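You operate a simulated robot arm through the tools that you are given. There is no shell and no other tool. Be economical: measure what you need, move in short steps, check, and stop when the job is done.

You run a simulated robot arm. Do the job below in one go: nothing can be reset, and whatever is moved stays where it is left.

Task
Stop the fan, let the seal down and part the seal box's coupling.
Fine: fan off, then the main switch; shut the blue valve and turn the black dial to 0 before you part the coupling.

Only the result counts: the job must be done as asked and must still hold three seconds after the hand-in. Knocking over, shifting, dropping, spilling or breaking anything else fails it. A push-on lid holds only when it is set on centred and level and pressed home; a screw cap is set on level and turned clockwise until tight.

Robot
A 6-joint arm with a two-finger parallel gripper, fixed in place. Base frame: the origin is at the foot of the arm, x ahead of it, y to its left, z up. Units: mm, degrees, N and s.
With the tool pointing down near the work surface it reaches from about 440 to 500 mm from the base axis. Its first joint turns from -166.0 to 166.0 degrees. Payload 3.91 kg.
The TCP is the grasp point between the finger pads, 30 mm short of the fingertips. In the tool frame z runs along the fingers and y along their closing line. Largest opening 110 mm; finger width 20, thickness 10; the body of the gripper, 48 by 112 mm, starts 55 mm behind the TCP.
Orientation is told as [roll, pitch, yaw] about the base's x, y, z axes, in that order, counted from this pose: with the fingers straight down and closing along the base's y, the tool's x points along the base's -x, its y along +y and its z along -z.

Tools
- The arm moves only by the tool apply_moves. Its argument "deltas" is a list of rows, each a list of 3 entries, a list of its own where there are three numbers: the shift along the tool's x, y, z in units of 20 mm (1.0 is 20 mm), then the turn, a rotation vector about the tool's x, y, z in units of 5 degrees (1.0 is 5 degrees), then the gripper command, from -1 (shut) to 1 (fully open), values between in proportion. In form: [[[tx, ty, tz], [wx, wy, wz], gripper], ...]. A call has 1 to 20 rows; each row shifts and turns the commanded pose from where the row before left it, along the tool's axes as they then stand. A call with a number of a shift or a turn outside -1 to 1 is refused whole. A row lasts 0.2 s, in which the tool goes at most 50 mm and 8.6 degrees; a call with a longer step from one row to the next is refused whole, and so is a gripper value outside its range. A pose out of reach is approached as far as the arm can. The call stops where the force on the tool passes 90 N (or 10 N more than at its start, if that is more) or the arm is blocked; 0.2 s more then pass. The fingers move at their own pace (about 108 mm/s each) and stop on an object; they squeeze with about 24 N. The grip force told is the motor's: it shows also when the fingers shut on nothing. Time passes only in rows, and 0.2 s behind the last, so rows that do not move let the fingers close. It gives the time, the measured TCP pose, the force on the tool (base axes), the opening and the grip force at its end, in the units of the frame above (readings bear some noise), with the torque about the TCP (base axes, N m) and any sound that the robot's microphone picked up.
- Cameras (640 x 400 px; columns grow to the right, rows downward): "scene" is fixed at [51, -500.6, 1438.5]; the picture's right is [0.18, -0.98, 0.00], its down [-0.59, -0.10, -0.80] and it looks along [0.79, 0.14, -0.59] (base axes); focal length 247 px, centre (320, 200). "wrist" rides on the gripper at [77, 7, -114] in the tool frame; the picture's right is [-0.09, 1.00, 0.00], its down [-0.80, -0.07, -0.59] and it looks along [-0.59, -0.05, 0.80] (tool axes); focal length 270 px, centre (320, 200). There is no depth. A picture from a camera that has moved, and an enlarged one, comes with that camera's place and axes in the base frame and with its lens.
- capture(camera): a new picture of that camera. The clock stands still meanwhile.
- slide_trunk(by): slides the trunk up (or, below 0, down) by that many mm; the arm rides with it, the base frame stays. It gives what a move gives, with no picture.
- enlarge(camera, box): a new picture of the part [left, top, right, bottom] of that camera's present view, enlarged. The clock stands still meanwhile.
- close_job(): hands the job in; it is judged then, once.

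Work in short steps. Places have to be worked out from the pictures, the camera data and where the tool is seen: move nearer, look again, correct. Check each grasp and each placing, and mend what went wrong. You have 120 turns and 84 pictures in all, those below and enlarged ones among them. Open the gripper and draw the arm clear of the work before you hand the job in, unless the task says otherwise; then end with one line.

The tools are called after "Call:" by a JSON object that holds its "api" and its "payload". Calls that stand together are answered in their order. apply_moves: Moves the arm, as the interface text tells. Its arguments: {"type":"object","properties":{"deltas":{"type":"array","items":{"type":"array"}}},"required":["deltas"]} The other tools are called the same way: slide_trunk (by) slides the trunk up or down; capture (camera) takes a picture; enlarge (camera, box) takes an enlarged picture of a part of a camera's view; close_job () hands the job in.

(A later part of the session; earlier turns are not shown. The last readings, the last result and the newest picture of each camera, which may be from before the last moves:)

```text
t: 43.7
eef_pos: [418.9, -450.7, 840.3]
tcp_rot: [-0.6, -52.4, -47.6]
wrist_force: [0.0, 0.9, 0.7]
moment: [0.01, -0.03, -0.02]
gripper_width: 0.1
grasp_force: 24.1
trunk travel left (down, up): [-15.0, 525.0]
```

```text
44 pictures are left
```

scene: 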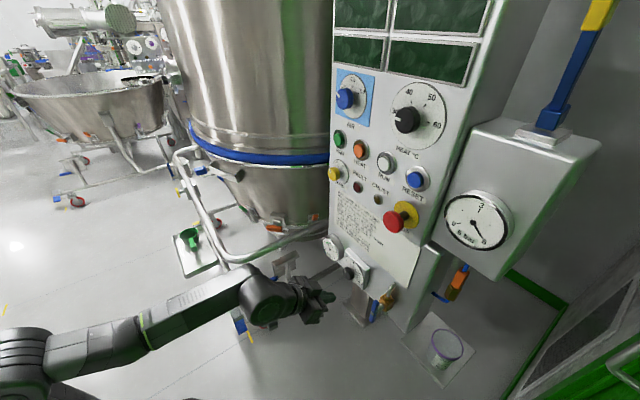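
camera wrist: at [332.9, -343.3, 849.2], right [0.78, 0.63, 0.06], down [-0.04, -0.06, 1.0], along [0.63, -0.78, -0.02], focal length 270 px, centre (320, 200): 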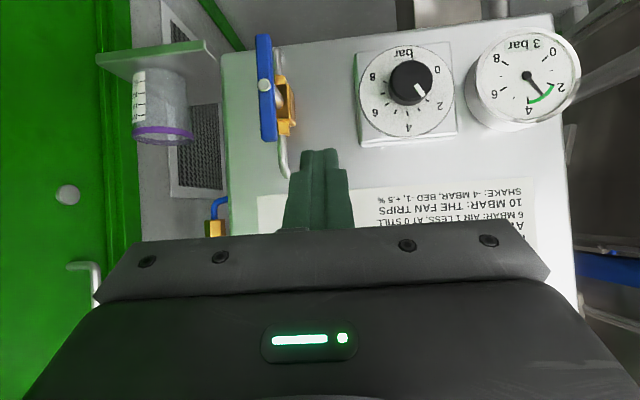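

An excellent frontal view. I zoom on the dial and the valve.

Call:
{"api": "enlarge", "payload": {"camera": "wrist", "box": [340, 30, 480, 150]}}

Call:
{"api": "enlarge", "payload": {"camera": "wrist", "box": [190, 20, 330, 240]}}

```text
3.33 times, centred on (410, 90) of wrist
camera zoom: at [332.9, -343.3, 849.2], right [0.78, 0.63, 0.06], down [-0.04, -0.06, 1.0], along [0.63, -0.78, -0.02], focal length 901 px, centre (20, 567)
```

zoom: 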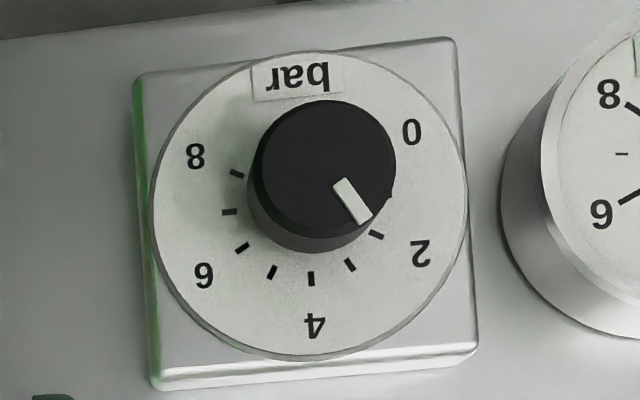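

```text
1.82 times, centred on (260, 130) of wrist
camera zoom: at [332.9, -343.3, 849.2], right [0.78, 0.63, 0.06], down [-0.04, -0.06, 1.0], along [0.63, -0.78, -0.02], focal length 491 px, centre (429, 327)
```

zoom: 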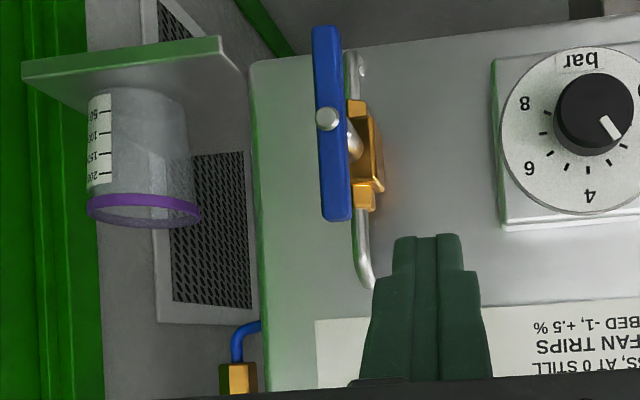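

Seal dial reads about 3 (0 is ~90° anticlockwise), knob front at d≈785, l≈72, z≈714; the blue lever pivots at d≈741, l≈-84, z≈727, upright and about 106 mm long. I'll push its upper end clockwise (to the right) with shut fingers, so I approach left of it.

Call:
{"api": "apply_moves", "payload": {"deltas": [[[0.06, -0.345, 0.98], [-0.41, 0, -0.317], -1], [[0.06, -0.345, 0.98], [0, 0, 0], -1], [[0.06, -0.345, 0.98], [0, 0, 0], -1], [[0.06, -0.345, 0.98], [0, 0, 0], -1], [[0.06, -0.345, 0.98], [0, 0, 0], -1]]}}

Call:
{"api": "capture", "payload": {"camera": "wrist"}}

Call:
{"api": "enlarge", "payload": {"camera": "scene", "box": [290, 240, 450, 350]}}

```text
t: 44.9
eef_pos: [444.8, -527.4, 776.8]
tcp_rot: [-0.5, -52.4, -45.0]
wrist_force: [0.3, 0.2, 1.0]
moment: [0.02, 0.0, -0.02]
gripper_width: 0.0
grasp_force: 24.2
trunk travel left (down, up): [-15.0, 525.0]
```

```text
41 pictures are left
camera wrist: at [353.5, -423.6, 784.4], right [0.75, 0.66, 0.06], down [-0.03, -0.06, 1.0], along [0.66, -0.75, -0.02], focal length 270 px, centre (320, 200)
```

wrist: 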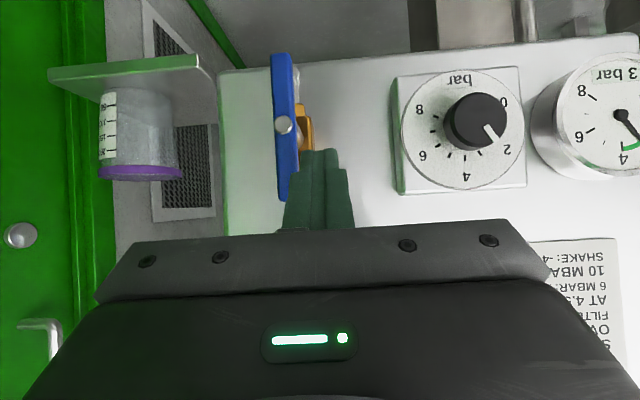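

```text
3.64 times, centred on (370, 295) of scene
camera zoom: at [51.0, -500.6, 1438.5], right [0.18, -0.98, 0.0], down [-0.59, -0.1, -0.8], along [0.79, 0.14, -0.59], focal length 897 px, centre (138, -146)
```

zoom: 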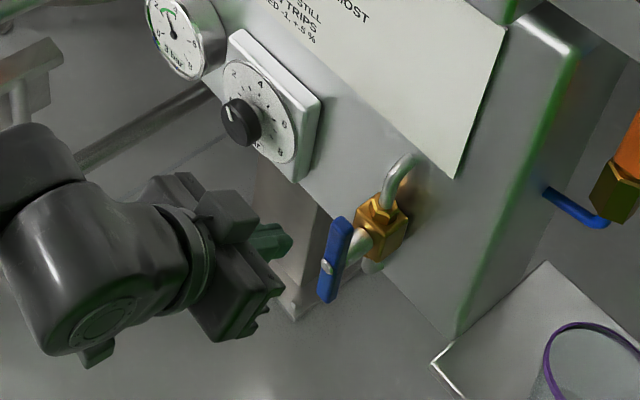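

Geometry confirmed. I advance 52 mm horizontally beside the lever's top end.

Call:
{"api": "apply_moves", "payload": {"deltas": [[[-0.53, 0, 0.687], [0, 0, 0], -1], [[-0.53, 0, 0.687], [0, 0, 0], -1], [[-0.53, 0, 0.687], [0, 0, 0], -1]]}}

Call:
{"api": "capture", "payload": {"camera": "wrist"}}

Call:
{"api": "enlarge", "payload": {"camera": "scene", "box": [320, 270, 420, 340]}}

```text
t: 45.7
eef_pos: [481.7, -568.5, 776.7]
tcp_rot: [-0.6, -52.4, -44.9]
wrist_force: [0.3, 0.1, 0.2]
moment: [-0.01, 0.01, 0.02]
gripper_width: 0.0
grasp_force: 24.0
trunk travel left (down, up): [-15.0, 525.0]
```

```text
39 pictures are left
camera wrist: at [389.8, -463.6, 785.3], right [0.75, 0.66, 0.06], down [-0.03, -0.06, 1.0], along [0.66, -0.75, -0.02], focal length 270 px, centre (320, 200)
```

wrist: 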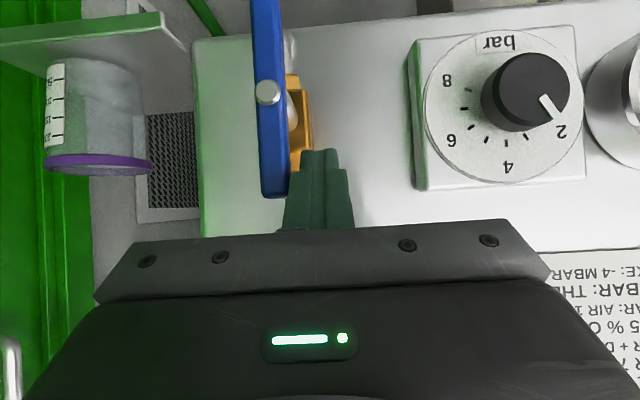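

```text
5.71 times, centred on (370, 305) of scene
camera zoom: at [51.0, -500.6, 1438.5], right [0.18, -0.98, 0.0], down [-0.59, -0.1, -0.8], along [0.79, 0.14, -0.59], focal length 1410 px, centre (34, -400)
```

zoom: 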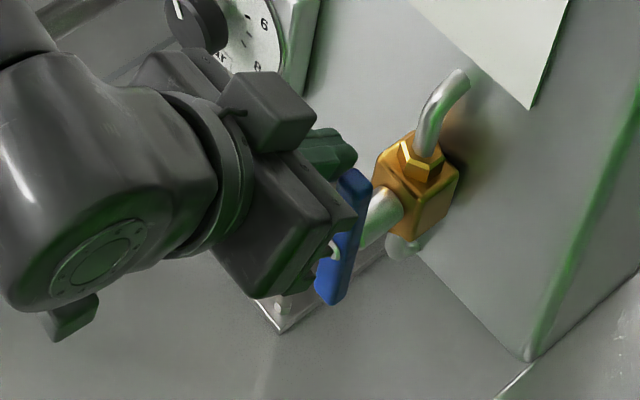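

Fingertips are alongside the lever. I push the top end to the right.

Call:
{"api": "apply_moves", "payload": {"deltas": [[[0, -0.5, 0], [0, 0, 0], -1], [[0, -0.5, 0], [0, 0, 0], -1], [[0, -0.5, 0], [0, 0, 0], -1], [[0, -0.5, 0], [0, 0, 0], -1]]}}

Call:
{"api": "capture", "payload": {"camera": "wrist"}}

```text
t: 46.7
eef_pos: [452.5, -594.0, 773.6]
tcp_rot: [-0.6, -52.2, -44.9]
wrist_force: [1.3, 0.5, 0.6]
moment: [-0.03, -0.02, 0.08]
gripper_width: 0.1
grasp_force: 23.7
trunk travel left (down, up): [-15.0, 525.0]
```

```text
37 pictures are left
camera wrist: at [360.7, -490.7, 783.8], right [0.75, 0.66, 0.06], down [-0.03, -0.06, 1.0], along [0.66, -0.75, -0.02], focal length 270 px, centre (320, 200)
```

wrist: 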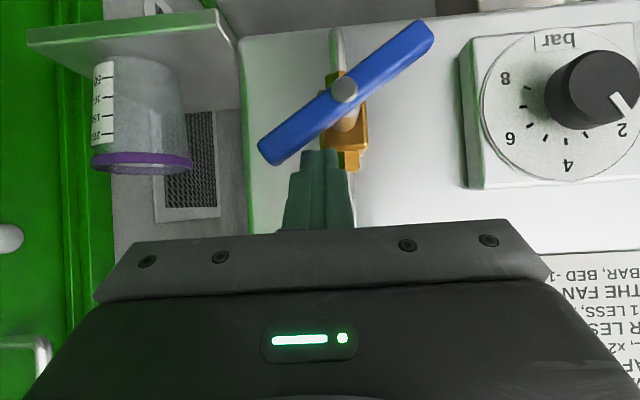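

The lever follows (now about 55° round). I finish the arc right and down.

Call:
{"api": "apply_moves", "payload": {"deltas": [[[0.2, -0.5, 0.155], [0, 0, 0], -1], [[0.24, -0.5, 0.185], [0, 0, 0], -1], [[0.3, -0.1, 0.23], [0, 0, 0], -1], [[0.3, 0, 0.23], [0, 0, 0], -1], [[0.15, 0, 0.115], [0, 0, 0], -1]]}}

Call:
{"api": "capture", "payload": {"camera": "wrist"}}

```text
t: 47.9
eef_pos: [437.3, -609.2, 757.5]
tcp_rot: [-1.0, -53.4, -44.7]
wrist_force: [9.5, -8.9, 43.9]
moment: [-0.53, -0.96, 0.26]
gripper_width: 0.0
grasp_force: 23.8
trunk travel left (down, up): [-15.0, 525.0]
```

```text
36 pictures are left
camera wrist: at [345.9, -505.0, 763.2], right [0.75, 0.66, 0.06], down [-0.04, -0.04, 1.0], along [0.66, -0.75, 0.0], focal length 270 px, centre (320, 200)
```

wrist: 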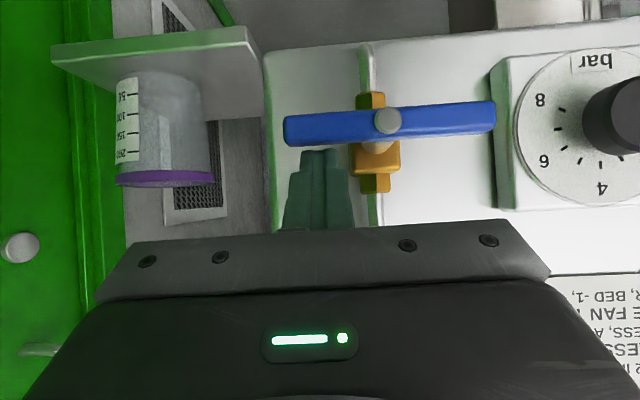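

The lever is horizontal against its stop: valve shut. I lift off, back away and move left in front of the black dial.

Call:
{"api": "apply_moves", "payload": {"deltas": [[[-0.792, 0, -0.61], [0, 0, 0], -1], [[0.2, 0, -1], [0, 0, 0], -1], [[0.6, 0, -0.8], [0, 0, 0], -1], [[0.6, 0, -0.8], [0, 0, 0], 0.2], [[0, 1, 0], [0, 0, 0], 0.2], [[0, 1, 0], [0, 0, 0], 0.2], [[0, 1, 0], [0, 0, 0], 0.2], [[0, 1, 0], [0, 0, 0], 0.2], [[0, 1, 0], [0, 0, 0], 0.2], [[0, 1, 0], [0, 0, 0], 0.2], [[0, 1, 0], [0, 0, 0], 0.2], [[0, 1, 0], [0, 0, 0], 0.2], [[0, 1, 0], [0, 0, 0], 0.2], [[0, 0.7, 0], [0, 0, 0], 0.2]]}}

Call:
{"api": "capture", "payload": {"camera": "wrist"}}

Call:
{"api": "enlarge", "payload": {"camera": "scene", "box": [300, 230, 420, 330]}}

```text
t: 50.9
eef_pos: [534.7, -432.8, 774.8]
tcp_rot: [-0.7, -52.4, -44.9]
wrist_force: [0.8, -0.1, 0.0]
moment: [-0.01, 0.0, 0.0]
gripper_width: 66.0
grasp_force: 0.1
trunk travel left (down, up): [-15.0, 525.0]
```

```text
35 pictures are left
camera wrist: at [442.6, -328.4, 783.4], right [0.75, 0.66, 0.06], down [-0.03, -0.06, 1.0], along [0.66, -0.75, -0.02], focal length 270 px, centre (320, 200)
```

wrist: 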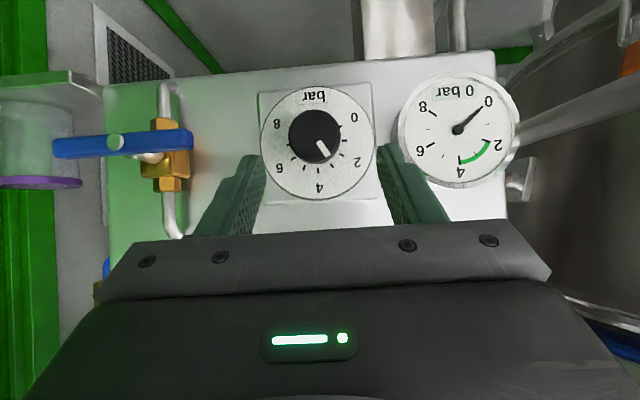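

```text
4.00 times, centred on (360, 280) of scene
camera zoom: at [51.0, -500.6, 1438.5], right [0.18, -0.98, 0.0], down [-0.59, -0.1, -0.8], along [0.79, 0.14, -0.59], focal length 987 px, centre (160, -120)
```

zoom: 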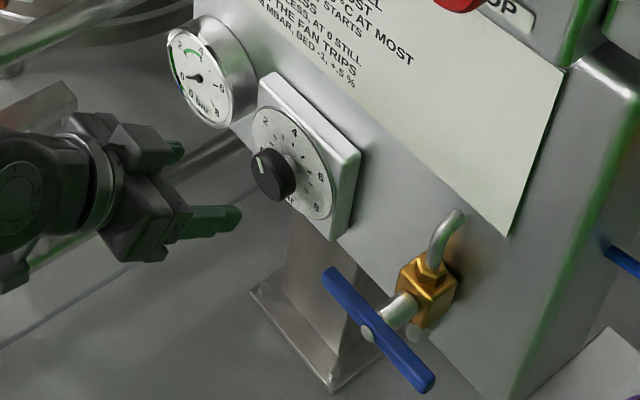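

Seal gauge now reads 0 bar. Dial knob refined to l≈65, z≈720, front d≈772–785; I bring the open fingers around it partway and look.

Call:
{"api": "apply_moves", "payload": {"deltas": [[[-0.05, -0.07, 0.8], [0, 0, 0], 0.2], [[-0.05, -0.07, 0.8], [0, 0, 0], 0.2], [[-0.05, -0.07, 0.8], [0, 0, 0], 0.2], [[-0.05, -0.07, 0.8], [0, 0, 0], 0.2], [[-0.05, -0.07, 0.8], [0, 0, 0], 0.2]]}}

Call:
{"api": "capture", "payload": {"camera": "wrist"}}

Call:
{"api": "enlarge", "payload": {"camera": "scene", "box": [310, 235, 390, 305]}}

```text
t: 52.1
eef_pos: [575.7, -484.6, 730.3]
tcp_rot: [-0.6, -52.4, -44.9]
wrist_force: [0.6, -0.1, -0.4]
moment: [0.0, 0.02, -0.03]
gripper_width: 65.9
grasp_force: 0.0
trunk travel left (down, up): [-15.0, 525.0]
```

```text
33 pictures are left
camera wrist: at [484.3, -381.0, 738.9], right [0.75, 0.66, 0.06], down [-0.03, -0.06, 1.0], along [0.66, -0.75, -0.02], focal length 270 px, centre (320, 200)
```

wrist: 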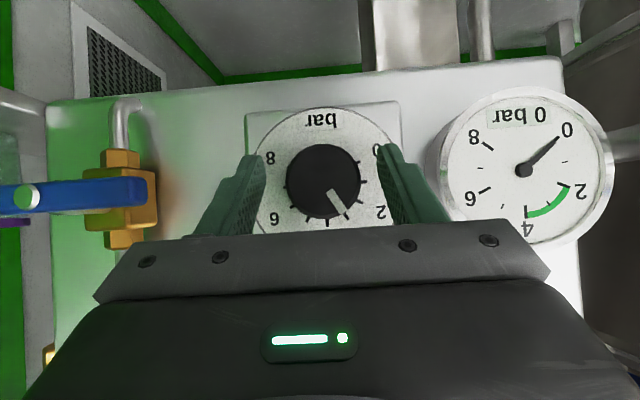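

```text
5.71 times, centred on (350, 270) of scene
camera zoom: at [51.0, -500.6, 1438.5], right [0.18, -0.98, 0.0], down [-0.59, -0.1, -0.8], along [0.79, 0.14, -0.59], focal length 1410 px, centre (149, -200)
```

zoom: 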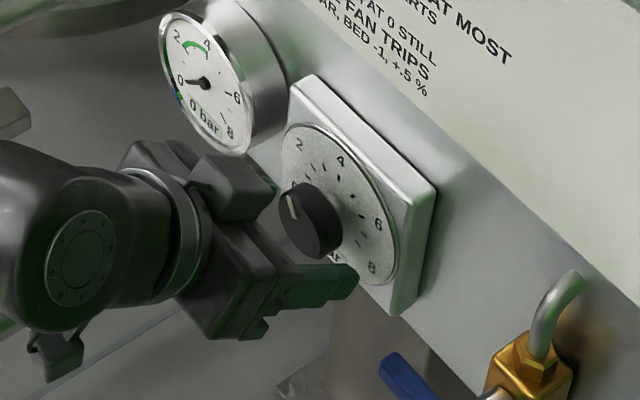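

Nearly centred; knob front about d≈765, z≈724. I go 12 mm further and 4 mm up, then close.

Call:
{"api": "apply_moves", "payload": {"deltas": [[[-0.26, 0, 0.18], [0, 0, 0], 0.2], [[-0.26, 0, 0.18], [0, 0, 0], 0.2], [[0, 0, 0], [0, 0, 0], -1], [[0, 0, 0], [0, 0, 0], -1], [[0, 0, 0], [0, 0, 0], -1]]}}

Call:
{"api": "capture", "payload": {"camera": "wrist"}}

Call:
{"api": "enlarge", "payload": {"camera": "scene", "box": [310, 235, 390, 305]}}

```text
t: 53.3
eef_pos: [584.8, -491.6, 732.8]
tcp_rot: [-0.6, -52.4, -44.9]
wrist_force: [3.8, 0.8, -1.1]
moment: [-0.22, -0.23, 0.35]
gripper_width: 43.2
grasp_force: 45.3
trunk travel left (down, up): [-15.0, 525.0]
```

```text
31 pictures are left
camera wrist: at [493.6, -389.1, 742.2], right [0.75, 0.66, 0.06], down [-0.03, -0.06, 1.0], along [0.66, -0.75, -0.02], focal length 270 px, centre (320, 200)
```

wrist: 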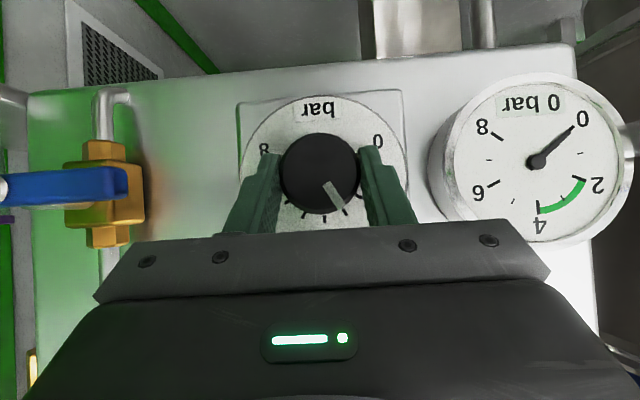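

```text
5.71 times, centred on (350, 270) of scene
camera zoom: at [51.0, -500.6, 1438.5], right [0.18, -0.98, 0.0], down [-0.59, -0.1, -0.8], along [0.79, 0.14, -0.59], focal length 1410 px, centre (149, -200)
```

zoom: 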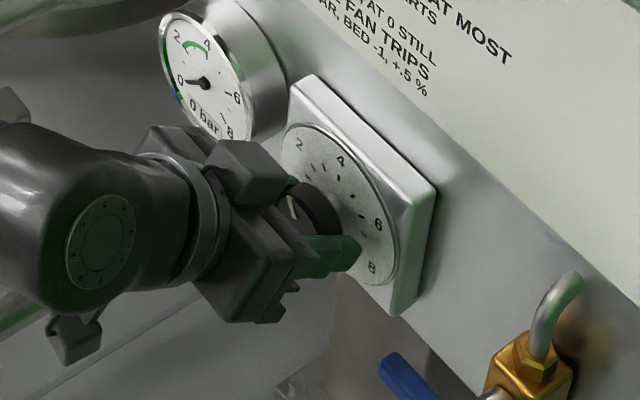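

Gripped on the diameter (43 mm). I turn anticlockwise about the knob's own axis, 30° first.

Call:
{"api": "apply_moves", "payload": {"deltas": [[[0.0013, 0.0386, 0.001], [0.61, 0, -0.792], -1], [[0.0013, 0.0386, 0.001], [0.61, 0, -0.792], -1], [[0.0013, 0.0386, 0.001], [0.61, 0, -0.792], -1], [[0.0013, 0.0386, 0.001], [0.61, 0, -0.792], -1], [[0.0013, 0.0386, 0.001], [0.61, 0, -0.792], -1], [[0.0013, 0.0386, 0.001], [0.61, 0, -0.792], -1]]}}

Call:
{"api": "capture", "payload": {"camera": "wrist"}}

```text
t: 54.7
eef_pos: [588.3, -489.6, 733.0]
tcp_rot: [-44.0, -43.1, -12.1]
wrist_force: [13.0, -12.4, -0.2]
moment: [-0.13, -0.11, 0.02]
gripper_width: 43.1
grasp_force: 45.1
trunk travel left (down, up): [-15.0, 525.0]
```

```text
29 pictures are left
camera wrist: at [499.2, -383.6, 736.6], right [0.67, 0.59, -0.44], down [0.33, 0.3, 0.9], along [0.66, -0.75, 0.01], focal length 270 px, centre (320, 200)
```

wrist: 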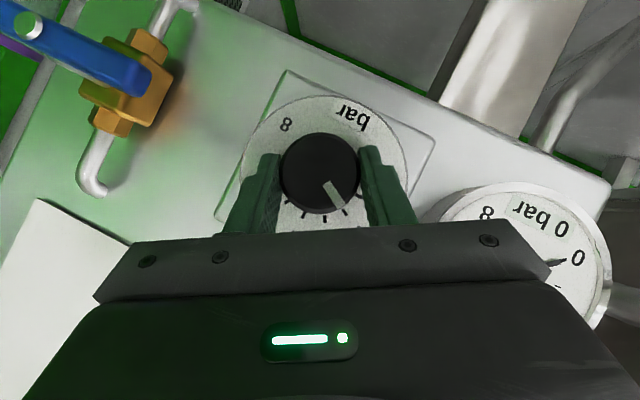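

The knob follows. Another 30°.

Call:
{"api": "apply_moves", "payload": {"deltas": [[[0.0013, 0.0386, 0.001], [0.61, 0, -0.792], -1], [[0.0013, 0.0386, 0.001], [0.61, 0, -0.792], -1], [[0.0013, 0.0386, 0.001], [0.61, 0, -0.792], -1], [[0.0013, 0.0386, 0.001], [0.61, 0, -0.792], -1], [[0.0013, 0.0386, 0.001], [0.61, 0, -0.792], -1], [[0.0013, 0.0386, 0.001], [0.61, 0, -0.792], -1]]}}

Call:
{"api": "enlarge", "payload": {"camera": "scene", "box": [290, 225, 400, 315]}}

```text
t: 56.1
eef_pos: [588.9, -487.3, 729.6]
tcp_rot: [-70.7, -22.9, 3.0]
wrist_force: [9.1, -11.1, 3.1]
moment: [-0.33, -0.31, 0.3]
gripper_width: 43.3
grasp_force: 45.2
trunk travel left (down, up): [-15.0, 525.0]
```

```text
4.44 times, centred on (345, 270) of scene
camera zoom: at [51.0, -500.6, 1438.5], right [0.18, -0.98, 0.0], down [-0.59, -0.1, -0.8], along [0.79, 0.14, -0.59], focal length 1097 px, centre (209, -111)
```

zoom: 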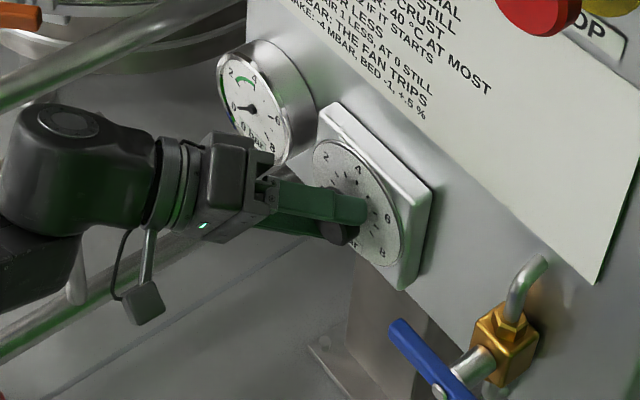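

Still clear of the gauge. The final 30°.

Call:
{"api": "apply_moves", "payload": {"deltas": [[[0.0013, 0.0386, 0.001], [0.61, 0, -0.792], -1], [[0.0013, 0.0386, 0.001], [0.61, 0, -0.792], -1], [[0.0013, 0.0386, 0.001], [0.61, 0, -0.792], -1], [[0.0013, 0.0386, 0.001], [0.61, 0, -0.792], -1], [[0.0013, 0.0386, 0.001], [0.61, 0, -0.792], -1], [[0.0013, 0.0386, 0.001], [0.61, 0, -0.792], -1]]}}

Call:
{"api": "enlarge", "payload": {"camera": "wrist", "box": [220, 70, 420, 230]}}

Call:
{"api": "enlarge", "payload": {"camera": "scene", "box": [290, 225, 400, 315]}}

```text
t: 57.5
eef_pos: [591.0, -486.6, 725.5]
tcp_rot: [-90.3, 0.3, 7.0]
wrist_force: [6.7, -13.3, 4.0]
moment: [-0.32, -0.22, 0.68]
gripper_width: 43.5
grasp_force: 44.8
trunk travel left (down, up): [-15.0, 525.0]
```

```text
2.50 times, centred on (320, 150) of wrist
camera zoom: at [501.1, -381.4, 718.1], right [0.08, 0.01, -1.0], down [0.72, 0.69, 0.06], along [0.69, -0.73, 0.05], focal length 676 px, centre (320, 325)
```

zoom: 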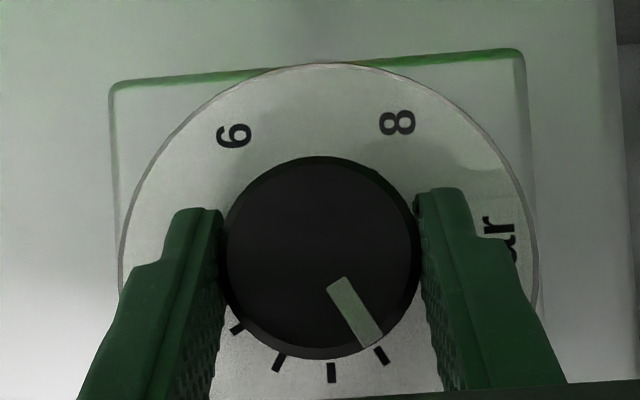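

```text
4.44 times, centred on (345, 270) of scene
camera zoom: at [51.0, -500.6, 1438.5], right [0.18, -0.98, 0.0], down [-0.59, -0.1, -0.8], along [0.79, 0.14, -0.59], focal length 1097 px, centre (209, -111)
```

zoom: 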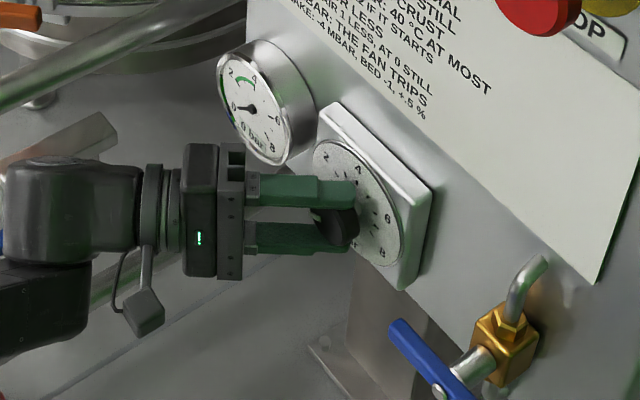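

The pointer lies on the 0 tick. I release, back straight off and verify.

Call:
{"api": "apply_moves", "payload": {"deltas": [[[0, 0, 0], [0, 0, 0], 0.2], [[0, 0, 0], [0, 0, 0], 0.2], [[0.3, 0, -0.5], [0, 0, 0], 0.2], [[0.6, 0, -0.8], [0, 0, 0], 0.2], [[0.6, 0, -0.8], [0, 0, 0], 0.2], [[0.6, 0, -0.8], [0, 0, 0], 0.2]]}}

Call:
{"api": "enlarge", "payload": {"camera": "wrist", "box": [230, 50, 410, 210]}}

```text
t: 58.9
eef_pos: [541.3, -433.1, 725.1]
tcp_rot: [-90.2, 0.2, 7.0]
wrist_force: [-0.3, -0.5, -0.4]
moment: [0.04, 0.02, 0.02]
gripper_width: 65.9
grasp_force: 0.1
trunk travel left (down, up): [-15.0, 525.0]
```

```text
2.50 times, centred on (320, 130) of wrist
camera zoom: at [451.7, -328.8, 718.8], right [0.08, 0.01, -1.0], down [0.72, 0.69, 0.07], along [0.69, -0.73, 0.05], focal length 676 px, centre (320, 375)
```

zoom: 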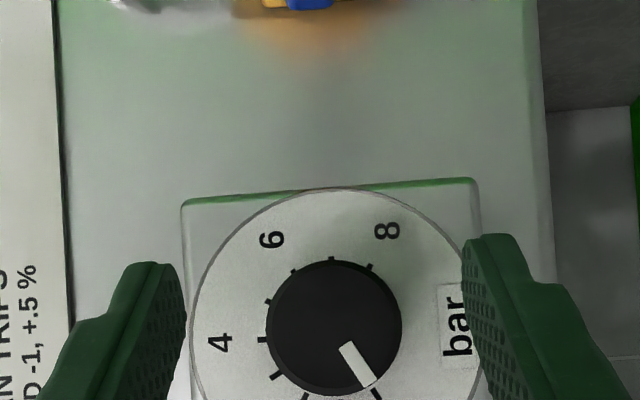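

The dial is at 0 (measured -119.7° against -120°). Now the coupling, about (457,-759,947) for the orange half and (470,-769,875) for the brass hex. I unwind the hand while backing off.

Call:
{"api": "apply_moves", "payload": {"deltas": [[[0.122, 0, -0.158], [-0.61, 0, 0.792], 0.2], [[0.122, 0, -0.158], [-0.61, 0, 0.792], 0.2], [[0.122, 0, -0.158], [-0.61, 0, 0.792], 0.2], [[0.122, 0, -0.158], [-0.61, 0, 0.792], 0.2], [[0.122, 0, -0.158], [-0.61, 0, 0.792], 0.2], [[0.122, 0, -0.158], [-0.61, 0, 0.792], 0.2], [[0.122, 0, -0.158], [-0.61, 0, 0.792], 0.2], [[0.122, 0, -0.158], [-0.61, 0, 0.792], 0.2], [[0.122, 0, -0.158], [-0.61, 0, 0.792], 0.2], [[0.122, 0, -0.158], [-0.61, 0, 0.792], 0.2], [[0.122, 0, -0.158], [-0.61, 0, 0.792], 0.2], [[0.122, 0, -0.158], [-0.61, 0, 0.792], 0.2], [[0.122, 0, -0.158], [-0.61, 0, 0.792], 0.2], [[0.122, 0, -0.158], [-0.61, 0, 0.792], 0.2], [[0.122, 0, -0.158], [-0.61, 0, 0.792], 0.2], [[0.122, 0, -0.158], [-0.61, 0, 0.792], 0.2], [[0.122, 0, -0.158], [-0.61, 0, 0.792], 0.2], [[0.122, 0, -0.158], [-0.61, 0, 0.792], 0.2]]}}

Call:
{"api": "slide_trunk", "payload": {"by": 120}}

```text
t: 62.7
eef_pos: [492.8, -382.9, 727.3]
tcp_rot: [-0.4, -52.4, -45.1]
wrist_force: [0.1, -1.3, -0.7]
moment: [-0.01, -0.01, -0.01]
gripper_width: 66.0
grasp_force: 0.2
trunk travel left (down, up): [-15.0, 525.0]
```

```text
t: 64.2
eef_pos: [492.6, -382.8, 846.5]
tcp_rot: [-0.6, -52.3, -45.0]
wrist_force: [-0.2, -0.3, 0.7]
moment: [0.0, 0.01, 0.0]
gripper_width: 65.9
grasp_force: 0.0
trunk travel left (down, up): [-135.0, 405.0]
```

Now I move right along the panel at a safe standoff and look at the coupling.

Call:
{"api": "apply_moves", "payload": {"deltas": [[[0, -1, 0], [0, 0, 0], -1], [[0, -1, 0], [0, 0, 0], -1], [[0, -1, 0], [0, 0, 0], -1], [[0, -1, 0], [0, 0, 0], -1], [[0, -1, 0], [0, 0, 0], -1], [[0, -1, 0], [0, 0, 0], -1], [[0, -1, 0], [0, 0, 0], -1], [[0, -1, 0], [0, 0, 0], -1], [[0, -1, 0], [0, 0, 0], -1], [[0, -1, 0], [0, 0, 0], -1], [[0, -1, 0], [0, 0, 0], -1], [[0, -1, 0], [0, 0, 0], -1], [[0, -1, 0], [0, 0, 0], -1]]}}

Call:
{"api": "slide_trunk", "payload": {"by": 80}}

Call:
{"api": "capture", "payload": {"camera": "wrist"}}

Call:
{"api": "capture", "payload": {"camera": "scene"}}

```text
t: 67.0
eef_pos: [308.2, -562.9, 846.9]
tcp_rot: [-0.5, -52.4, -45.1]
wrist_force: [0.3, -1.1, 0.0]
moment: [0.0, -0.01, -0.03]
gripper_width: 0.0
grasp_force: 23.9
trunk travel left (down, up): [-135.0, 405.0]
```

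```text
t: 68.2
eef_pos: [307.4, -563.5, 926.8]
tcp_rot: [-0.5, -52.3, -45.1]
wrist_force: [0.4, 0.4, -0.3]
moment: [0.04, 0.02, 0.0]
gripper_width: 0.0
grasp_force: 24.3
trunk travel left (down, up): [-215.0, 325.0]
```

```text
24 pictures are left
camera wrist: at [215.7, -459.8, 935.5], right [0.75, 0.66, 0.06], down [-0.03, -0.06, 1.0], along [0.66, -0.75, -0.02], focal length 270 px, centre (320, 200)
```

wrist: 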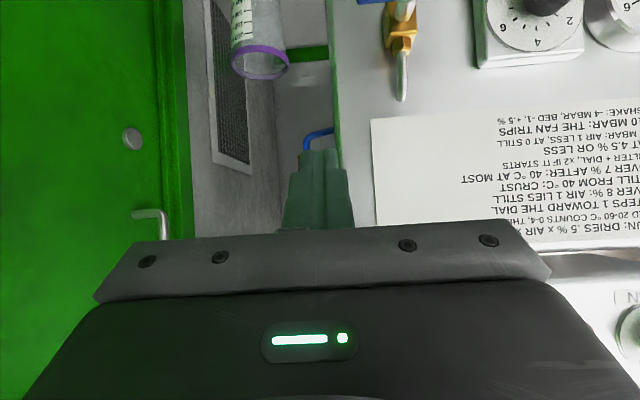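

```text
23 pictures are left
```

scene: 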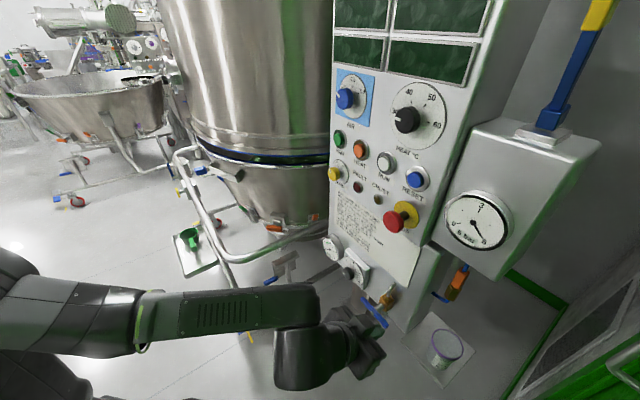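

The coupling hides behind the fingers. I pitch the tool up to nearly level for a view from below.

Call:
{"api": "apply_moves", "payload": {"deltas": [[[0, 0, 0], [0, -1, 0], -1], [[0, 0, 0], [0, -1, 0], -1], [[0, 0, 0], [0, -1, 0], -1], [[0, 0, 0], [0, -1, 0], -1], [[0, 0, 0], [0, -1, 0], -1], [[0, 0, 0], [0, -1, 0], -1], [[0, 0, 0], [0, -1, 0], -1]]}}

Call:
{"api": "capture", "payload": {"camera": "wrist"}}

```text
t: 69.8
eef_pos: [306.6, -564.3, 926.6]
tcp_rot: [-7.6, -87.3, -37.9]
wrist_force: [-0.5, -0.5, 0.6]
moment: [0.01, -0.02, 0.01]
gripper_width: 0.0
grasp_force: 23.1
trunk travel left (down, up): [-215.0, 325.0]
```

```text
22 pictures are left
camera wrist: at [229.5, -474.3, 854.7], right [0.71, 0.7, 0.08], down [-0.44, 0.35, 0.83], along [0.55, -0.63, 0.56], focal length 270 px, centre (320, 200)
```

wrist: 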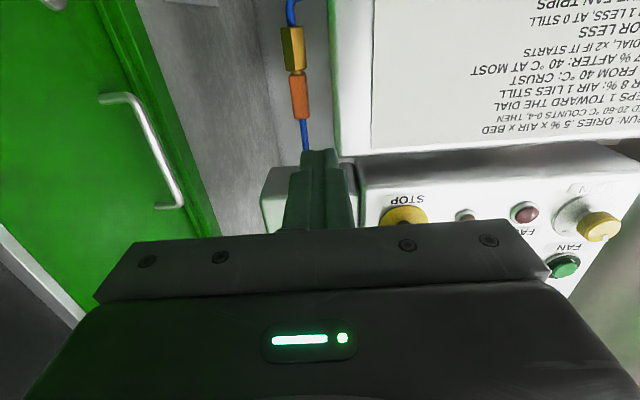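

Level works here and the coupling is in view: vertical axis near (465,-765), hex z≈861–909, orange z≈909–969. I zoom in on it to see how it parts.

Call:
{"api": "enlarge", "payload": {"camera": "wrist", "box": [260, 0, 340, 150]}}

Call:
{"api": "enlarge", "payload": {"camera": "scene", "box": [430, 255, 490, 310]}}

```text
2.67 times, centred on (300, 75) of wrist
camera zoom: at [229.5, -474.3, 854.7], right [0.71, 0.7, 0.08], down [-0.44, 0.35, 0.83], along [0.55, -0.63, 0.56], focal length 721 px, centre (373, 533)
```

zoom: 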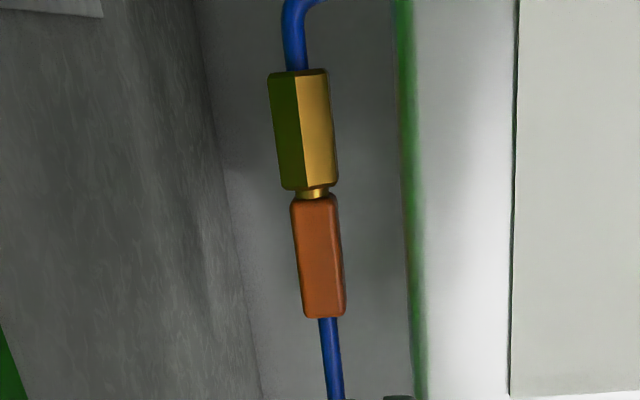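

```text
7.27 times, centred on (460, 282) of scene
camera zoom: at [51.0, -500.6, 1438.5], right [0.18, -0.98, 0.0], down [-0.59, -0.1, -0.8], along [0.79, 0.14, -0.59], focal length 1794 px, centre (-698, -400)
```

zoom: 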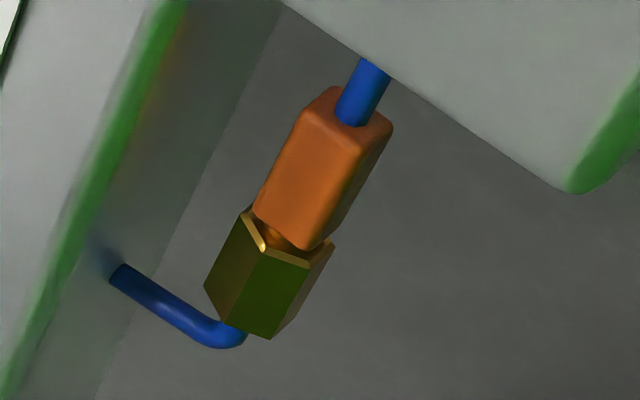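

The orange block (about 25 mm square, panel-aligned) sits on a neck in the brass hex. I'll grip the orange block and draw it up. Approach to d=770 with fingers opened to 44 mm and level.

Call:
{"api": "apply_moves", "payload": {"deltas": [[[-0.095, -0.19, 0.97], [0, -0.5, 0], -0.2], [[-0.095, -0.19, 0.97], [0, 0, 0], -0.2], [[-0.095, -0.19, 0.97], [0, 0, 0], -0.2], [[-0.095, -0.19, 0.97], [0, 0, 0], -0.2], [[-0.095, -0.19, 0.97], [0, 0, 0], -0.2], [[-0.095, -0.19, 0.97], [0, 0, 0], -0.2], [[-0.095, -0.19, 0.97], [0, 0, 0], -0.2], [[-0.095, -0.19, 0.97], [0, 0, 0], -0.2]]}}

Call:
{"api": "capture", "payload": {"camera": "wrist"}}

Call:
{"api": "enlarge", "payload": {"camera": "scene", "box": [350, 220, 510, 320]}}

```text
t: 71.6
eef_pos: [393.8, -695.9, 939.3]
tcp_rot: [-70.5, -89.7, 25.0]
wrist_force: [0.3, -0.5, -0.7]
moment: [0.02, 0.06, -0.01]
gripper_width: 43.8
grasp_force: 0.1
trunk travel left (down, up): [-215.0, 325.0]
```

```text
19 pictures are left
camera wrist: at [317.9, -609.6, 863.1], right [0.71, 0.7, 0.08], down [-0.46, 0.38, 0.8], along [0.53, -0.61, 0.59], focal length 270 px, centre (320, 200)
```

wrist: 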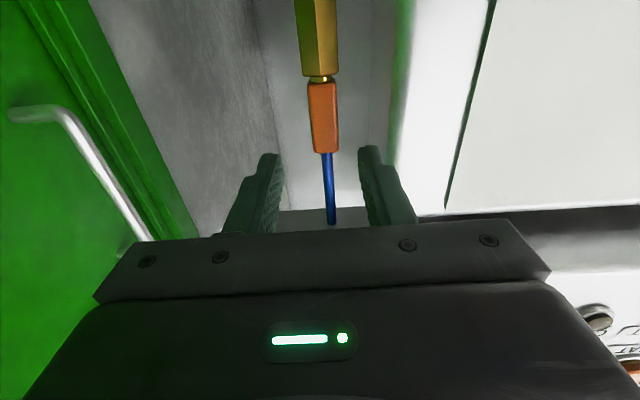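

```text
4.00 times, centred on (430, 270) of scene
camera zoom: at [51.0, -500.6, 1438.5], right [0.18, -0.98, 0.0], down [-0.59, -0.1, -0.8], along [0.79, 0.14, -0.59], focal length 987 px, centre (-120, -80)
```

zoom: 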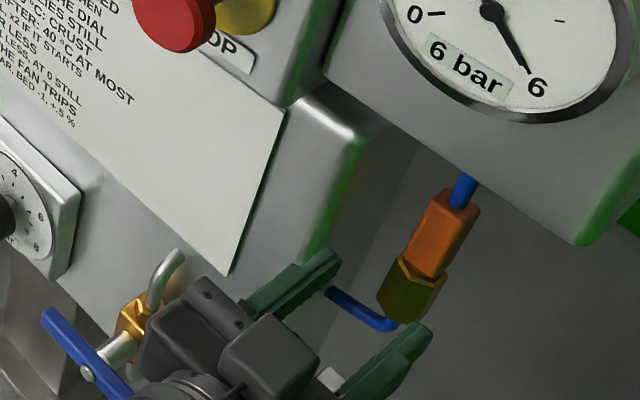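

Centred well (orange at l≈-212, z 911–968). I go forward 60 mm and check clearance to the seal box side.

Call:
{"api": "apply_moves", "payload": {"deltas": [[[-0.05, 0.03, 1], [0, 0, 0], -0.2], [[-0.05, 0.03, 1], [0, 0, 0], -0.2], [[0, 0, 1], [0, 0, 0], -0.2]]}}

Call:
{"api": "capture", "payload": {"camera": "wrist"}}

Call:
{"api": "enlarge", "payload": {"camera": "scene", "box": [390, 230, 510, 320]}}

```text
t: 72.4
eef_pos: [436.6, -737.2, 942.6]
tcp_rot: [-66.3, -89.7, 20.8]
wrist_force: [0.4, -0.8, -0.1]
moment: [-0.02, -0.01, 0.0]
gripper_width: 43.6
grasp_force: 0.1
trunk travel left (down, up): [-215.0, 325.0]
```

```text
17 pictures are left
camera wrist: at [361.7, -651.5, 864.6], right [0.71, 0.7, 0.08], down [-0.46, 0.38, 0.8], along [0.53, -0.61, 0.59], focal length 270 px, centre (320, 200)
```

wrist: 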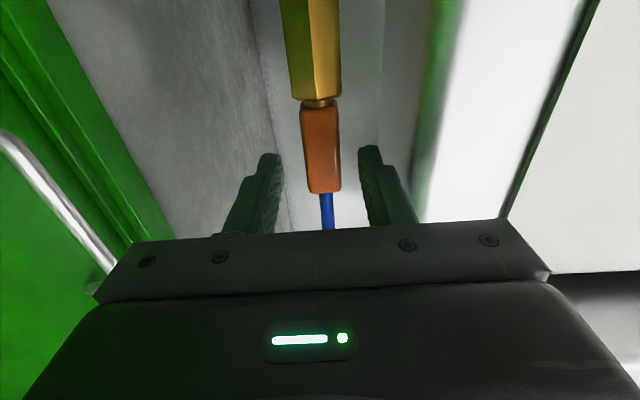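

```text
4.44 times, centred on (450, 275) of scene
camera zoom: at [51.0, -500.6, 1438.5], right [0.18, -0.98, 0.0], down [-0.59, -0.1, -0.8], along [0.79, 0.14, -0.59], focal length 1097 px, centre (-258, -133)
```

zoom: 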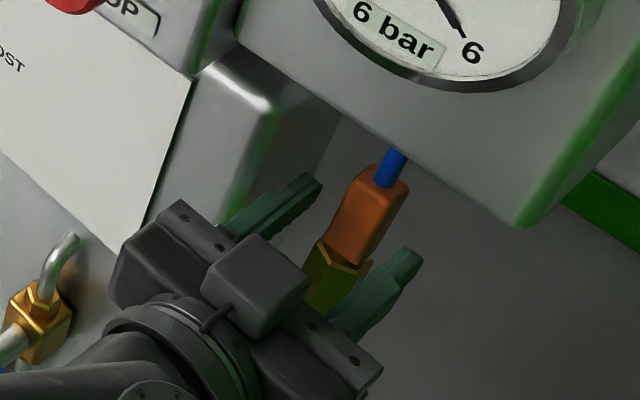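

Clearance is fine. 22 mm more, then close on the orange block.

Call:
{"api": "apply_moves", "payload": {"deltas": [[[0, 0, 0.55], [0, 0, 0], -0.2], [[0, 0, 0.55], [0, 0, 0], -0.2], [[0, 0, 0], [0, 0, 0], -1], [[0, 0, 0], [0, 0, 0], -1], [[0, 0, 0], [0, 0, 0], -1]]}}

Call:
{"api": "capture", "payload": {"camera": "wrist"}}

```text
t: 73.6
eef_pos: [453.1, -754.1, 943.0]
tcp_rot: [-61.7, -89.7, 16.5]
wrist_force: [2.7, 1.9, -1.7]
moment: [0.46, -0.41, 0.79]
gripper_width: 21.8
grasp_force: 45.9
trunk travel left (down, up): [-215.0, 325.0]
```

```text
15 pictures are left
camera wrist: at [377.6, -665.8, 865.4], right [0.71, 0.7, 0.08], down [-0.46, 0.37, 0.8], along [0.53, -0.61, 0.59], focal length 270 px, centre (320, 200)
```

wrist: 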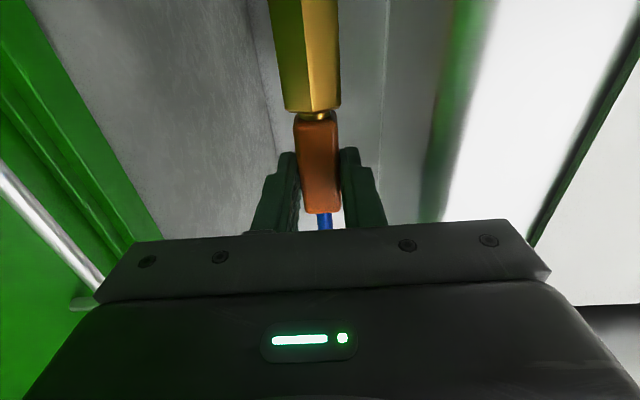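

Gripped at 22 mm. I draw it upward in small steps and watch the force.

Call:
{"api": "apply_moves", "payload": {"deltas": [[[-0.15, 0, 0], [0, 0, 0], -1], [[-0.15, 0, 0], [0, 0, 0], -1], [[-0.15, 0, 0], [0, 0, 0], -1]]}}

Call:
{"api": "enlarge", "payload": {"camera": "wrist", "box": [250, 40, 390, 220]}}

```text
t: 74.4
eef_pos: [453.2, -753.6, 951.3]
tcp_rot: [-72.1, -89.6, 26.7]
wrist_force: [1.0, 6.4, -3.3]
moment: [1.18, 0.52, 0.85]
gripper_width: 21.8
grasp_force: 45.0
trunk travel left (down, up): [-215.0, 325.0]
```

```text
2.22 times, centred on (320, 130) of wrist
camera zoom: at [377.7, -665.8, 874.6], right [0.71, 0.7, 0.08], down [-0.46, 0.38, 0.8], along [0.53, -0.61, 0.59], focal length 601 px, centre (320, 356)
```

zoom: 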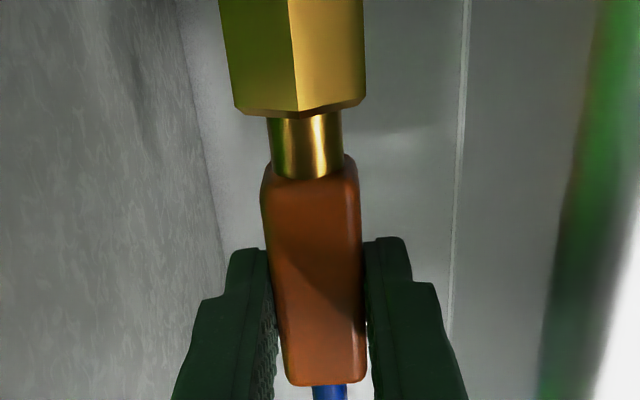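

It slides out easily, with the neck now showing. I pull 20 mm more.

Call:
{"api": "apply_moves", "payload": {"deltas": [[[-0.2, 0, 0], [0, 0, 0], -1], [[-0.2, 0, 0], [0, 0, 0], -1], [[-0.2, 0, 0], [0, 0, 0], -1], [[-0.2, 0, 0], [0, 0, 0], -1], [[-0.2, 0, 0], [0, 0, 0], -1]]}}

Call:
{"api": "enlarge", "payload": {"camera": "wrist", "box": [250, 20, 390, 220]}}

```text
t: 75.6
eef_pos: [452.7, -752.6, 971.8]
tcp_rot: [-72.9, -89.7, 27.6]
wrist_force: [-1.9, 6.3, -2.3]
moment: [0.62, -0.19, 0.89]
gripper_width: 22.0
grasp_force: 44.3
trunk travel left (down, up): [-215.0, 325.0]
```

```text
2.00 times, centred on (320, 120) of wrist
camera zoom: at [377.8, -665.8, 894.8], right [0.71, 0.7, 0.08], down [-0.46, 0.38, 0.8], along [0.53, -0.61, 0.59], focal length 541 px, centre (320, 360)
```

zoom: 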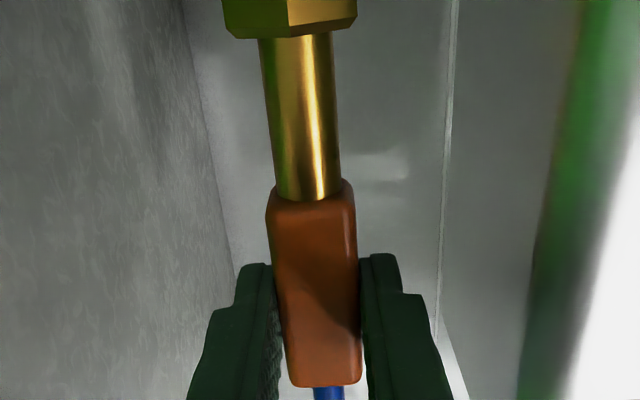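

About 29 mm drawn and the spigot isn't out yet. I check the clearance to the box above.

Call:
{"api": "enlarge", "payload": {"camera": "scene", "box": [410, 220, 510, 320]}}

```text
4.00 times, centred on (460, 270) of scene
camera zoom: at [51.0, -500.6, 1438.5], right [0.18, -0.98, 0.0], down [-0.59, -0.1, -0.8], along [0.79, 0.14, -0.59], focal length 987 px, centre (-240, -80)
```

zoom: 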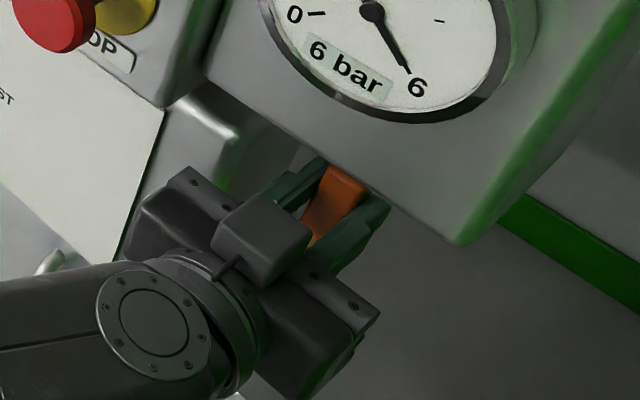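

Box bottom is near z≈1045 and the block's top near 997, so there is room. 16 mm more.

Call:
{"api": "apply_moves", "payload": {"deltas": [[[-0.2, 0, 0], [0, 0, 0], -1], [[-0.2, 0, 0], [0, 0, 0], -1], [[-0.2, 0, 0], [0, 0, 0], -1], [[-0.2, 0, 0], [0, 0, 0], -1]]}}

Call:
{"api": "capture", "payload": {"camera": "wrist"}}

```text
t: 76.6
eef_pos: [452.8, -753.7, 981.9]
tcp_rot: [-26.7, -89.4, -18.7]
wrist_force: [-12.3, 17.4, -23.2]
moment: [0.34, -0.49, 0.91]
gripper_width: 21.8
grasp_force: 44.8
trunk travel left (down, up): [-215.0, 325.0]
```

```text
11 pictures are left
camera wrist: at [377.6, -665.5, 906.5], right [0.71, 0.7, 0.08], down [-0.46, 0.37, 0.81], along [0.53, -0.61, 0.59], focal length 270 px, centre (320, 200)
```

wrist: 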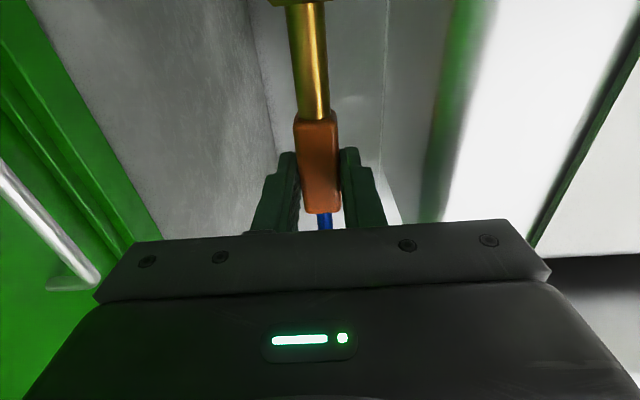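

A firm stop appeared at about 39 mm travel. I check the scene for any contact before deciding.

Call:
{"api": "enlarge", "payload": {"camera": "scene", "box": [400, 220, 500, 300]}}

```text
5.00 times, centred on (450, 260) of scene
camera zoom: at [51.0, -500.6, 1438.5], right [0.18, -0.98, 0.0], down [-0.59, -0.1, -0.8], along [0.79, 0.14, -0.59], focal length 1234 px, centre (-330, -100)
```

zoom: 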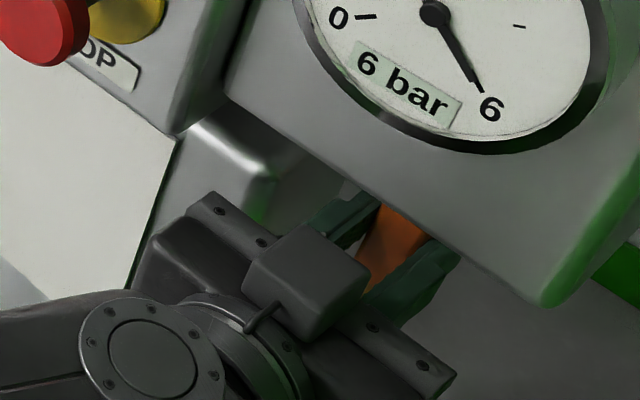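

No visible contact. I relieve the pull slightly and open the fingers to see whether the block stays where it is.

Call:
{"api": "apply_moves", "payload": {"deltas": [[[0, 0, 0], [0, 0, 0], -0.4], [[0, 0, 0], [0, 0, 0], -0.2], [[0.4, 0, 0], [0, 0, 0], -0.2], [[0.5, 0, 0], [0, 0, 0], -0.2]]}}

Call:
{"api": "enlarge", "payload": {"camera": "wrist", "box": [230, 0, 410, 230]}}

```text
t: 77.6
eef_pos: [453.6, -753.1, 970.5]
tcp_rot: [-72.1, -89.7, 26.6]
wrist_force: [0.0, -0.5, 0.0]
moment: [0.01, 0.0, -0.03]
gripper_width: 43.7
grasp_force: 0.0
trunk travel left (down, up): [-215.0, 325.0]
```

```text
1.74 times, centred on (320, 115) of wrist
camera zoom: at [378.0, -665.5, 893.4], right [0.71, 0.7, 0.08], down [-0.46, 0.38, 0.8], along [0.53, -0.61, 0.59], focal length 470 px, centre (320, 348)
```

zoom: 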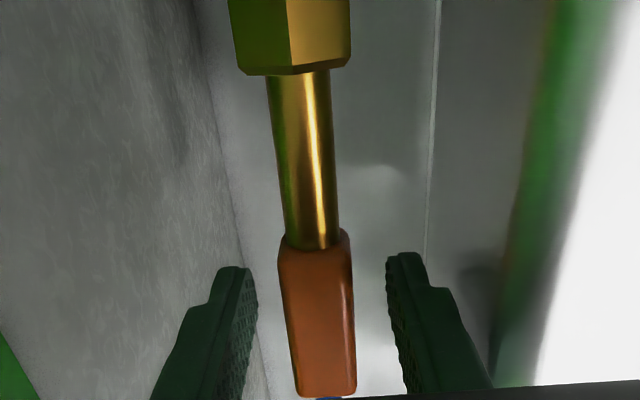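

The block stays put when released. I grip it 12 mm lower and pull again, to tell a true end stop from a hand contact.

Call:
{"api": "apply_moves", "payload": {"deltas": [[[0, 0, 0], [0, 0, 0], -1], [[0, 0, 0], [0, 0, 0], -1], [[0, 0, 0], [0, 0, 0], -1], [[-0.15, 0, 0], [0, 0, 0], -1], [[-0.15, 0, 0], [0, 0, 0], -1]]}}

```text
t: 78.8
eef_pos: [453.2, -752.2, 971.0]
tcp_rot: [-24.8, -89.4, -20.6]
wrist_force: [-8.4, 7.8, -21.7]
moment: [0.26, -0.6, 0.84]
gripper_width: 21.9
grasp_force: 45.2
trunk travel left (down, up): [-215.0, 325.0]
```

The stop comes at the same block height, so it is the true end of travel and the coupling is fully parted. I release and withdraw straight back.

Call:
{"api": "apply_moves", "payload": {"deltas": [[[0, 0, 0], [0, 0, 0], -0.2], [[0, 0, 0], [0, 0, 0], -0.2], [[0.25, 0, 0], [0, 0, 0], -0.2], [[0, 0, -1], [0, 0, 0], -0.2], [[0, 0, -1], [0, 0, 0], -0.2], [[0, 0, -1], [0, 0, 0], -0.2], [[0, 0, -1], [0, 0, 0], -0.2], [[0, 0, -1], [0, 0, 0], -0.2], [[0, 0, -1], [0, 0, 0], -0.2], [[0, 0, -1], [0, 0, 0], -0.2], [[0, 0, -1], [0, 0, 0], 0.5], [[0, 0, -1], [0, 0, 0], 1], [[0, 0, -1], [0, 0, 0], 1], [[0, 0, -1], [0, 0, 0], 1]]}}

Call:
{"api": "capture", "payload": {"camera": "scene"}}

Call:
{"api": "enlarge", "payload": {"camera": "scene", "box": [420, 240, 500, 310]}}

```text
t: 81.8
eef_pos: [300.1, -595.6, 970.2]
tcp_rot: [-66.1, -89.7, 20.6]
wrist_force: [0.3, -0.6, 0.2]
moment: [0.0, 0.0, 0.02]
gripper_width: 110.0
grasp_force: 0.0
trunk travel left (down, up): [-215.0, 325.0]
```

```text
8 pictures are left
```

scene: 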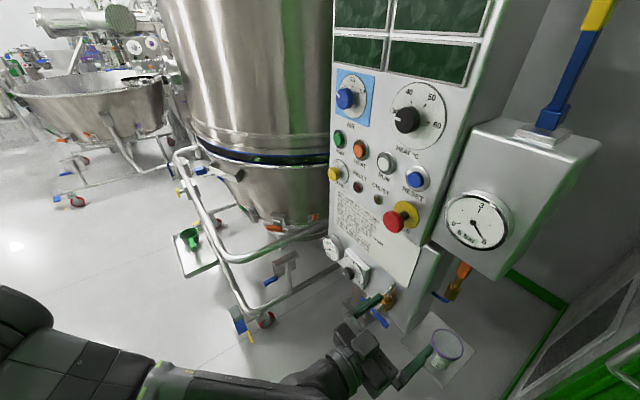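

```text
5.71 times, centred on (460, 275) of scene
camera zoom: at [51.0, -500.6, 1438.5], right [0.18, -0.98, 0.0], down [-0.59, -0.1, -0.8], along [0.79, 0.14, -0.59], focal length 1410 px, centre (-480, -229)
```

zoom: 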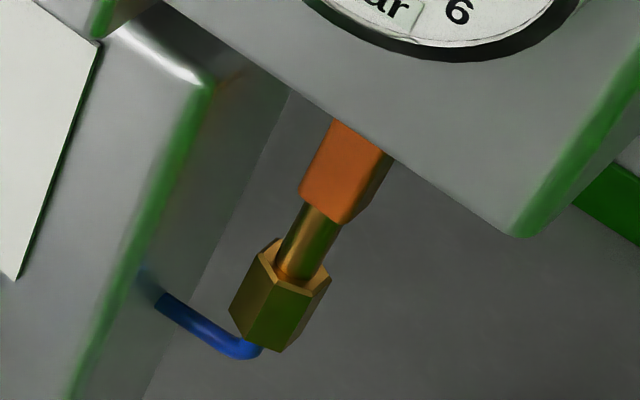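

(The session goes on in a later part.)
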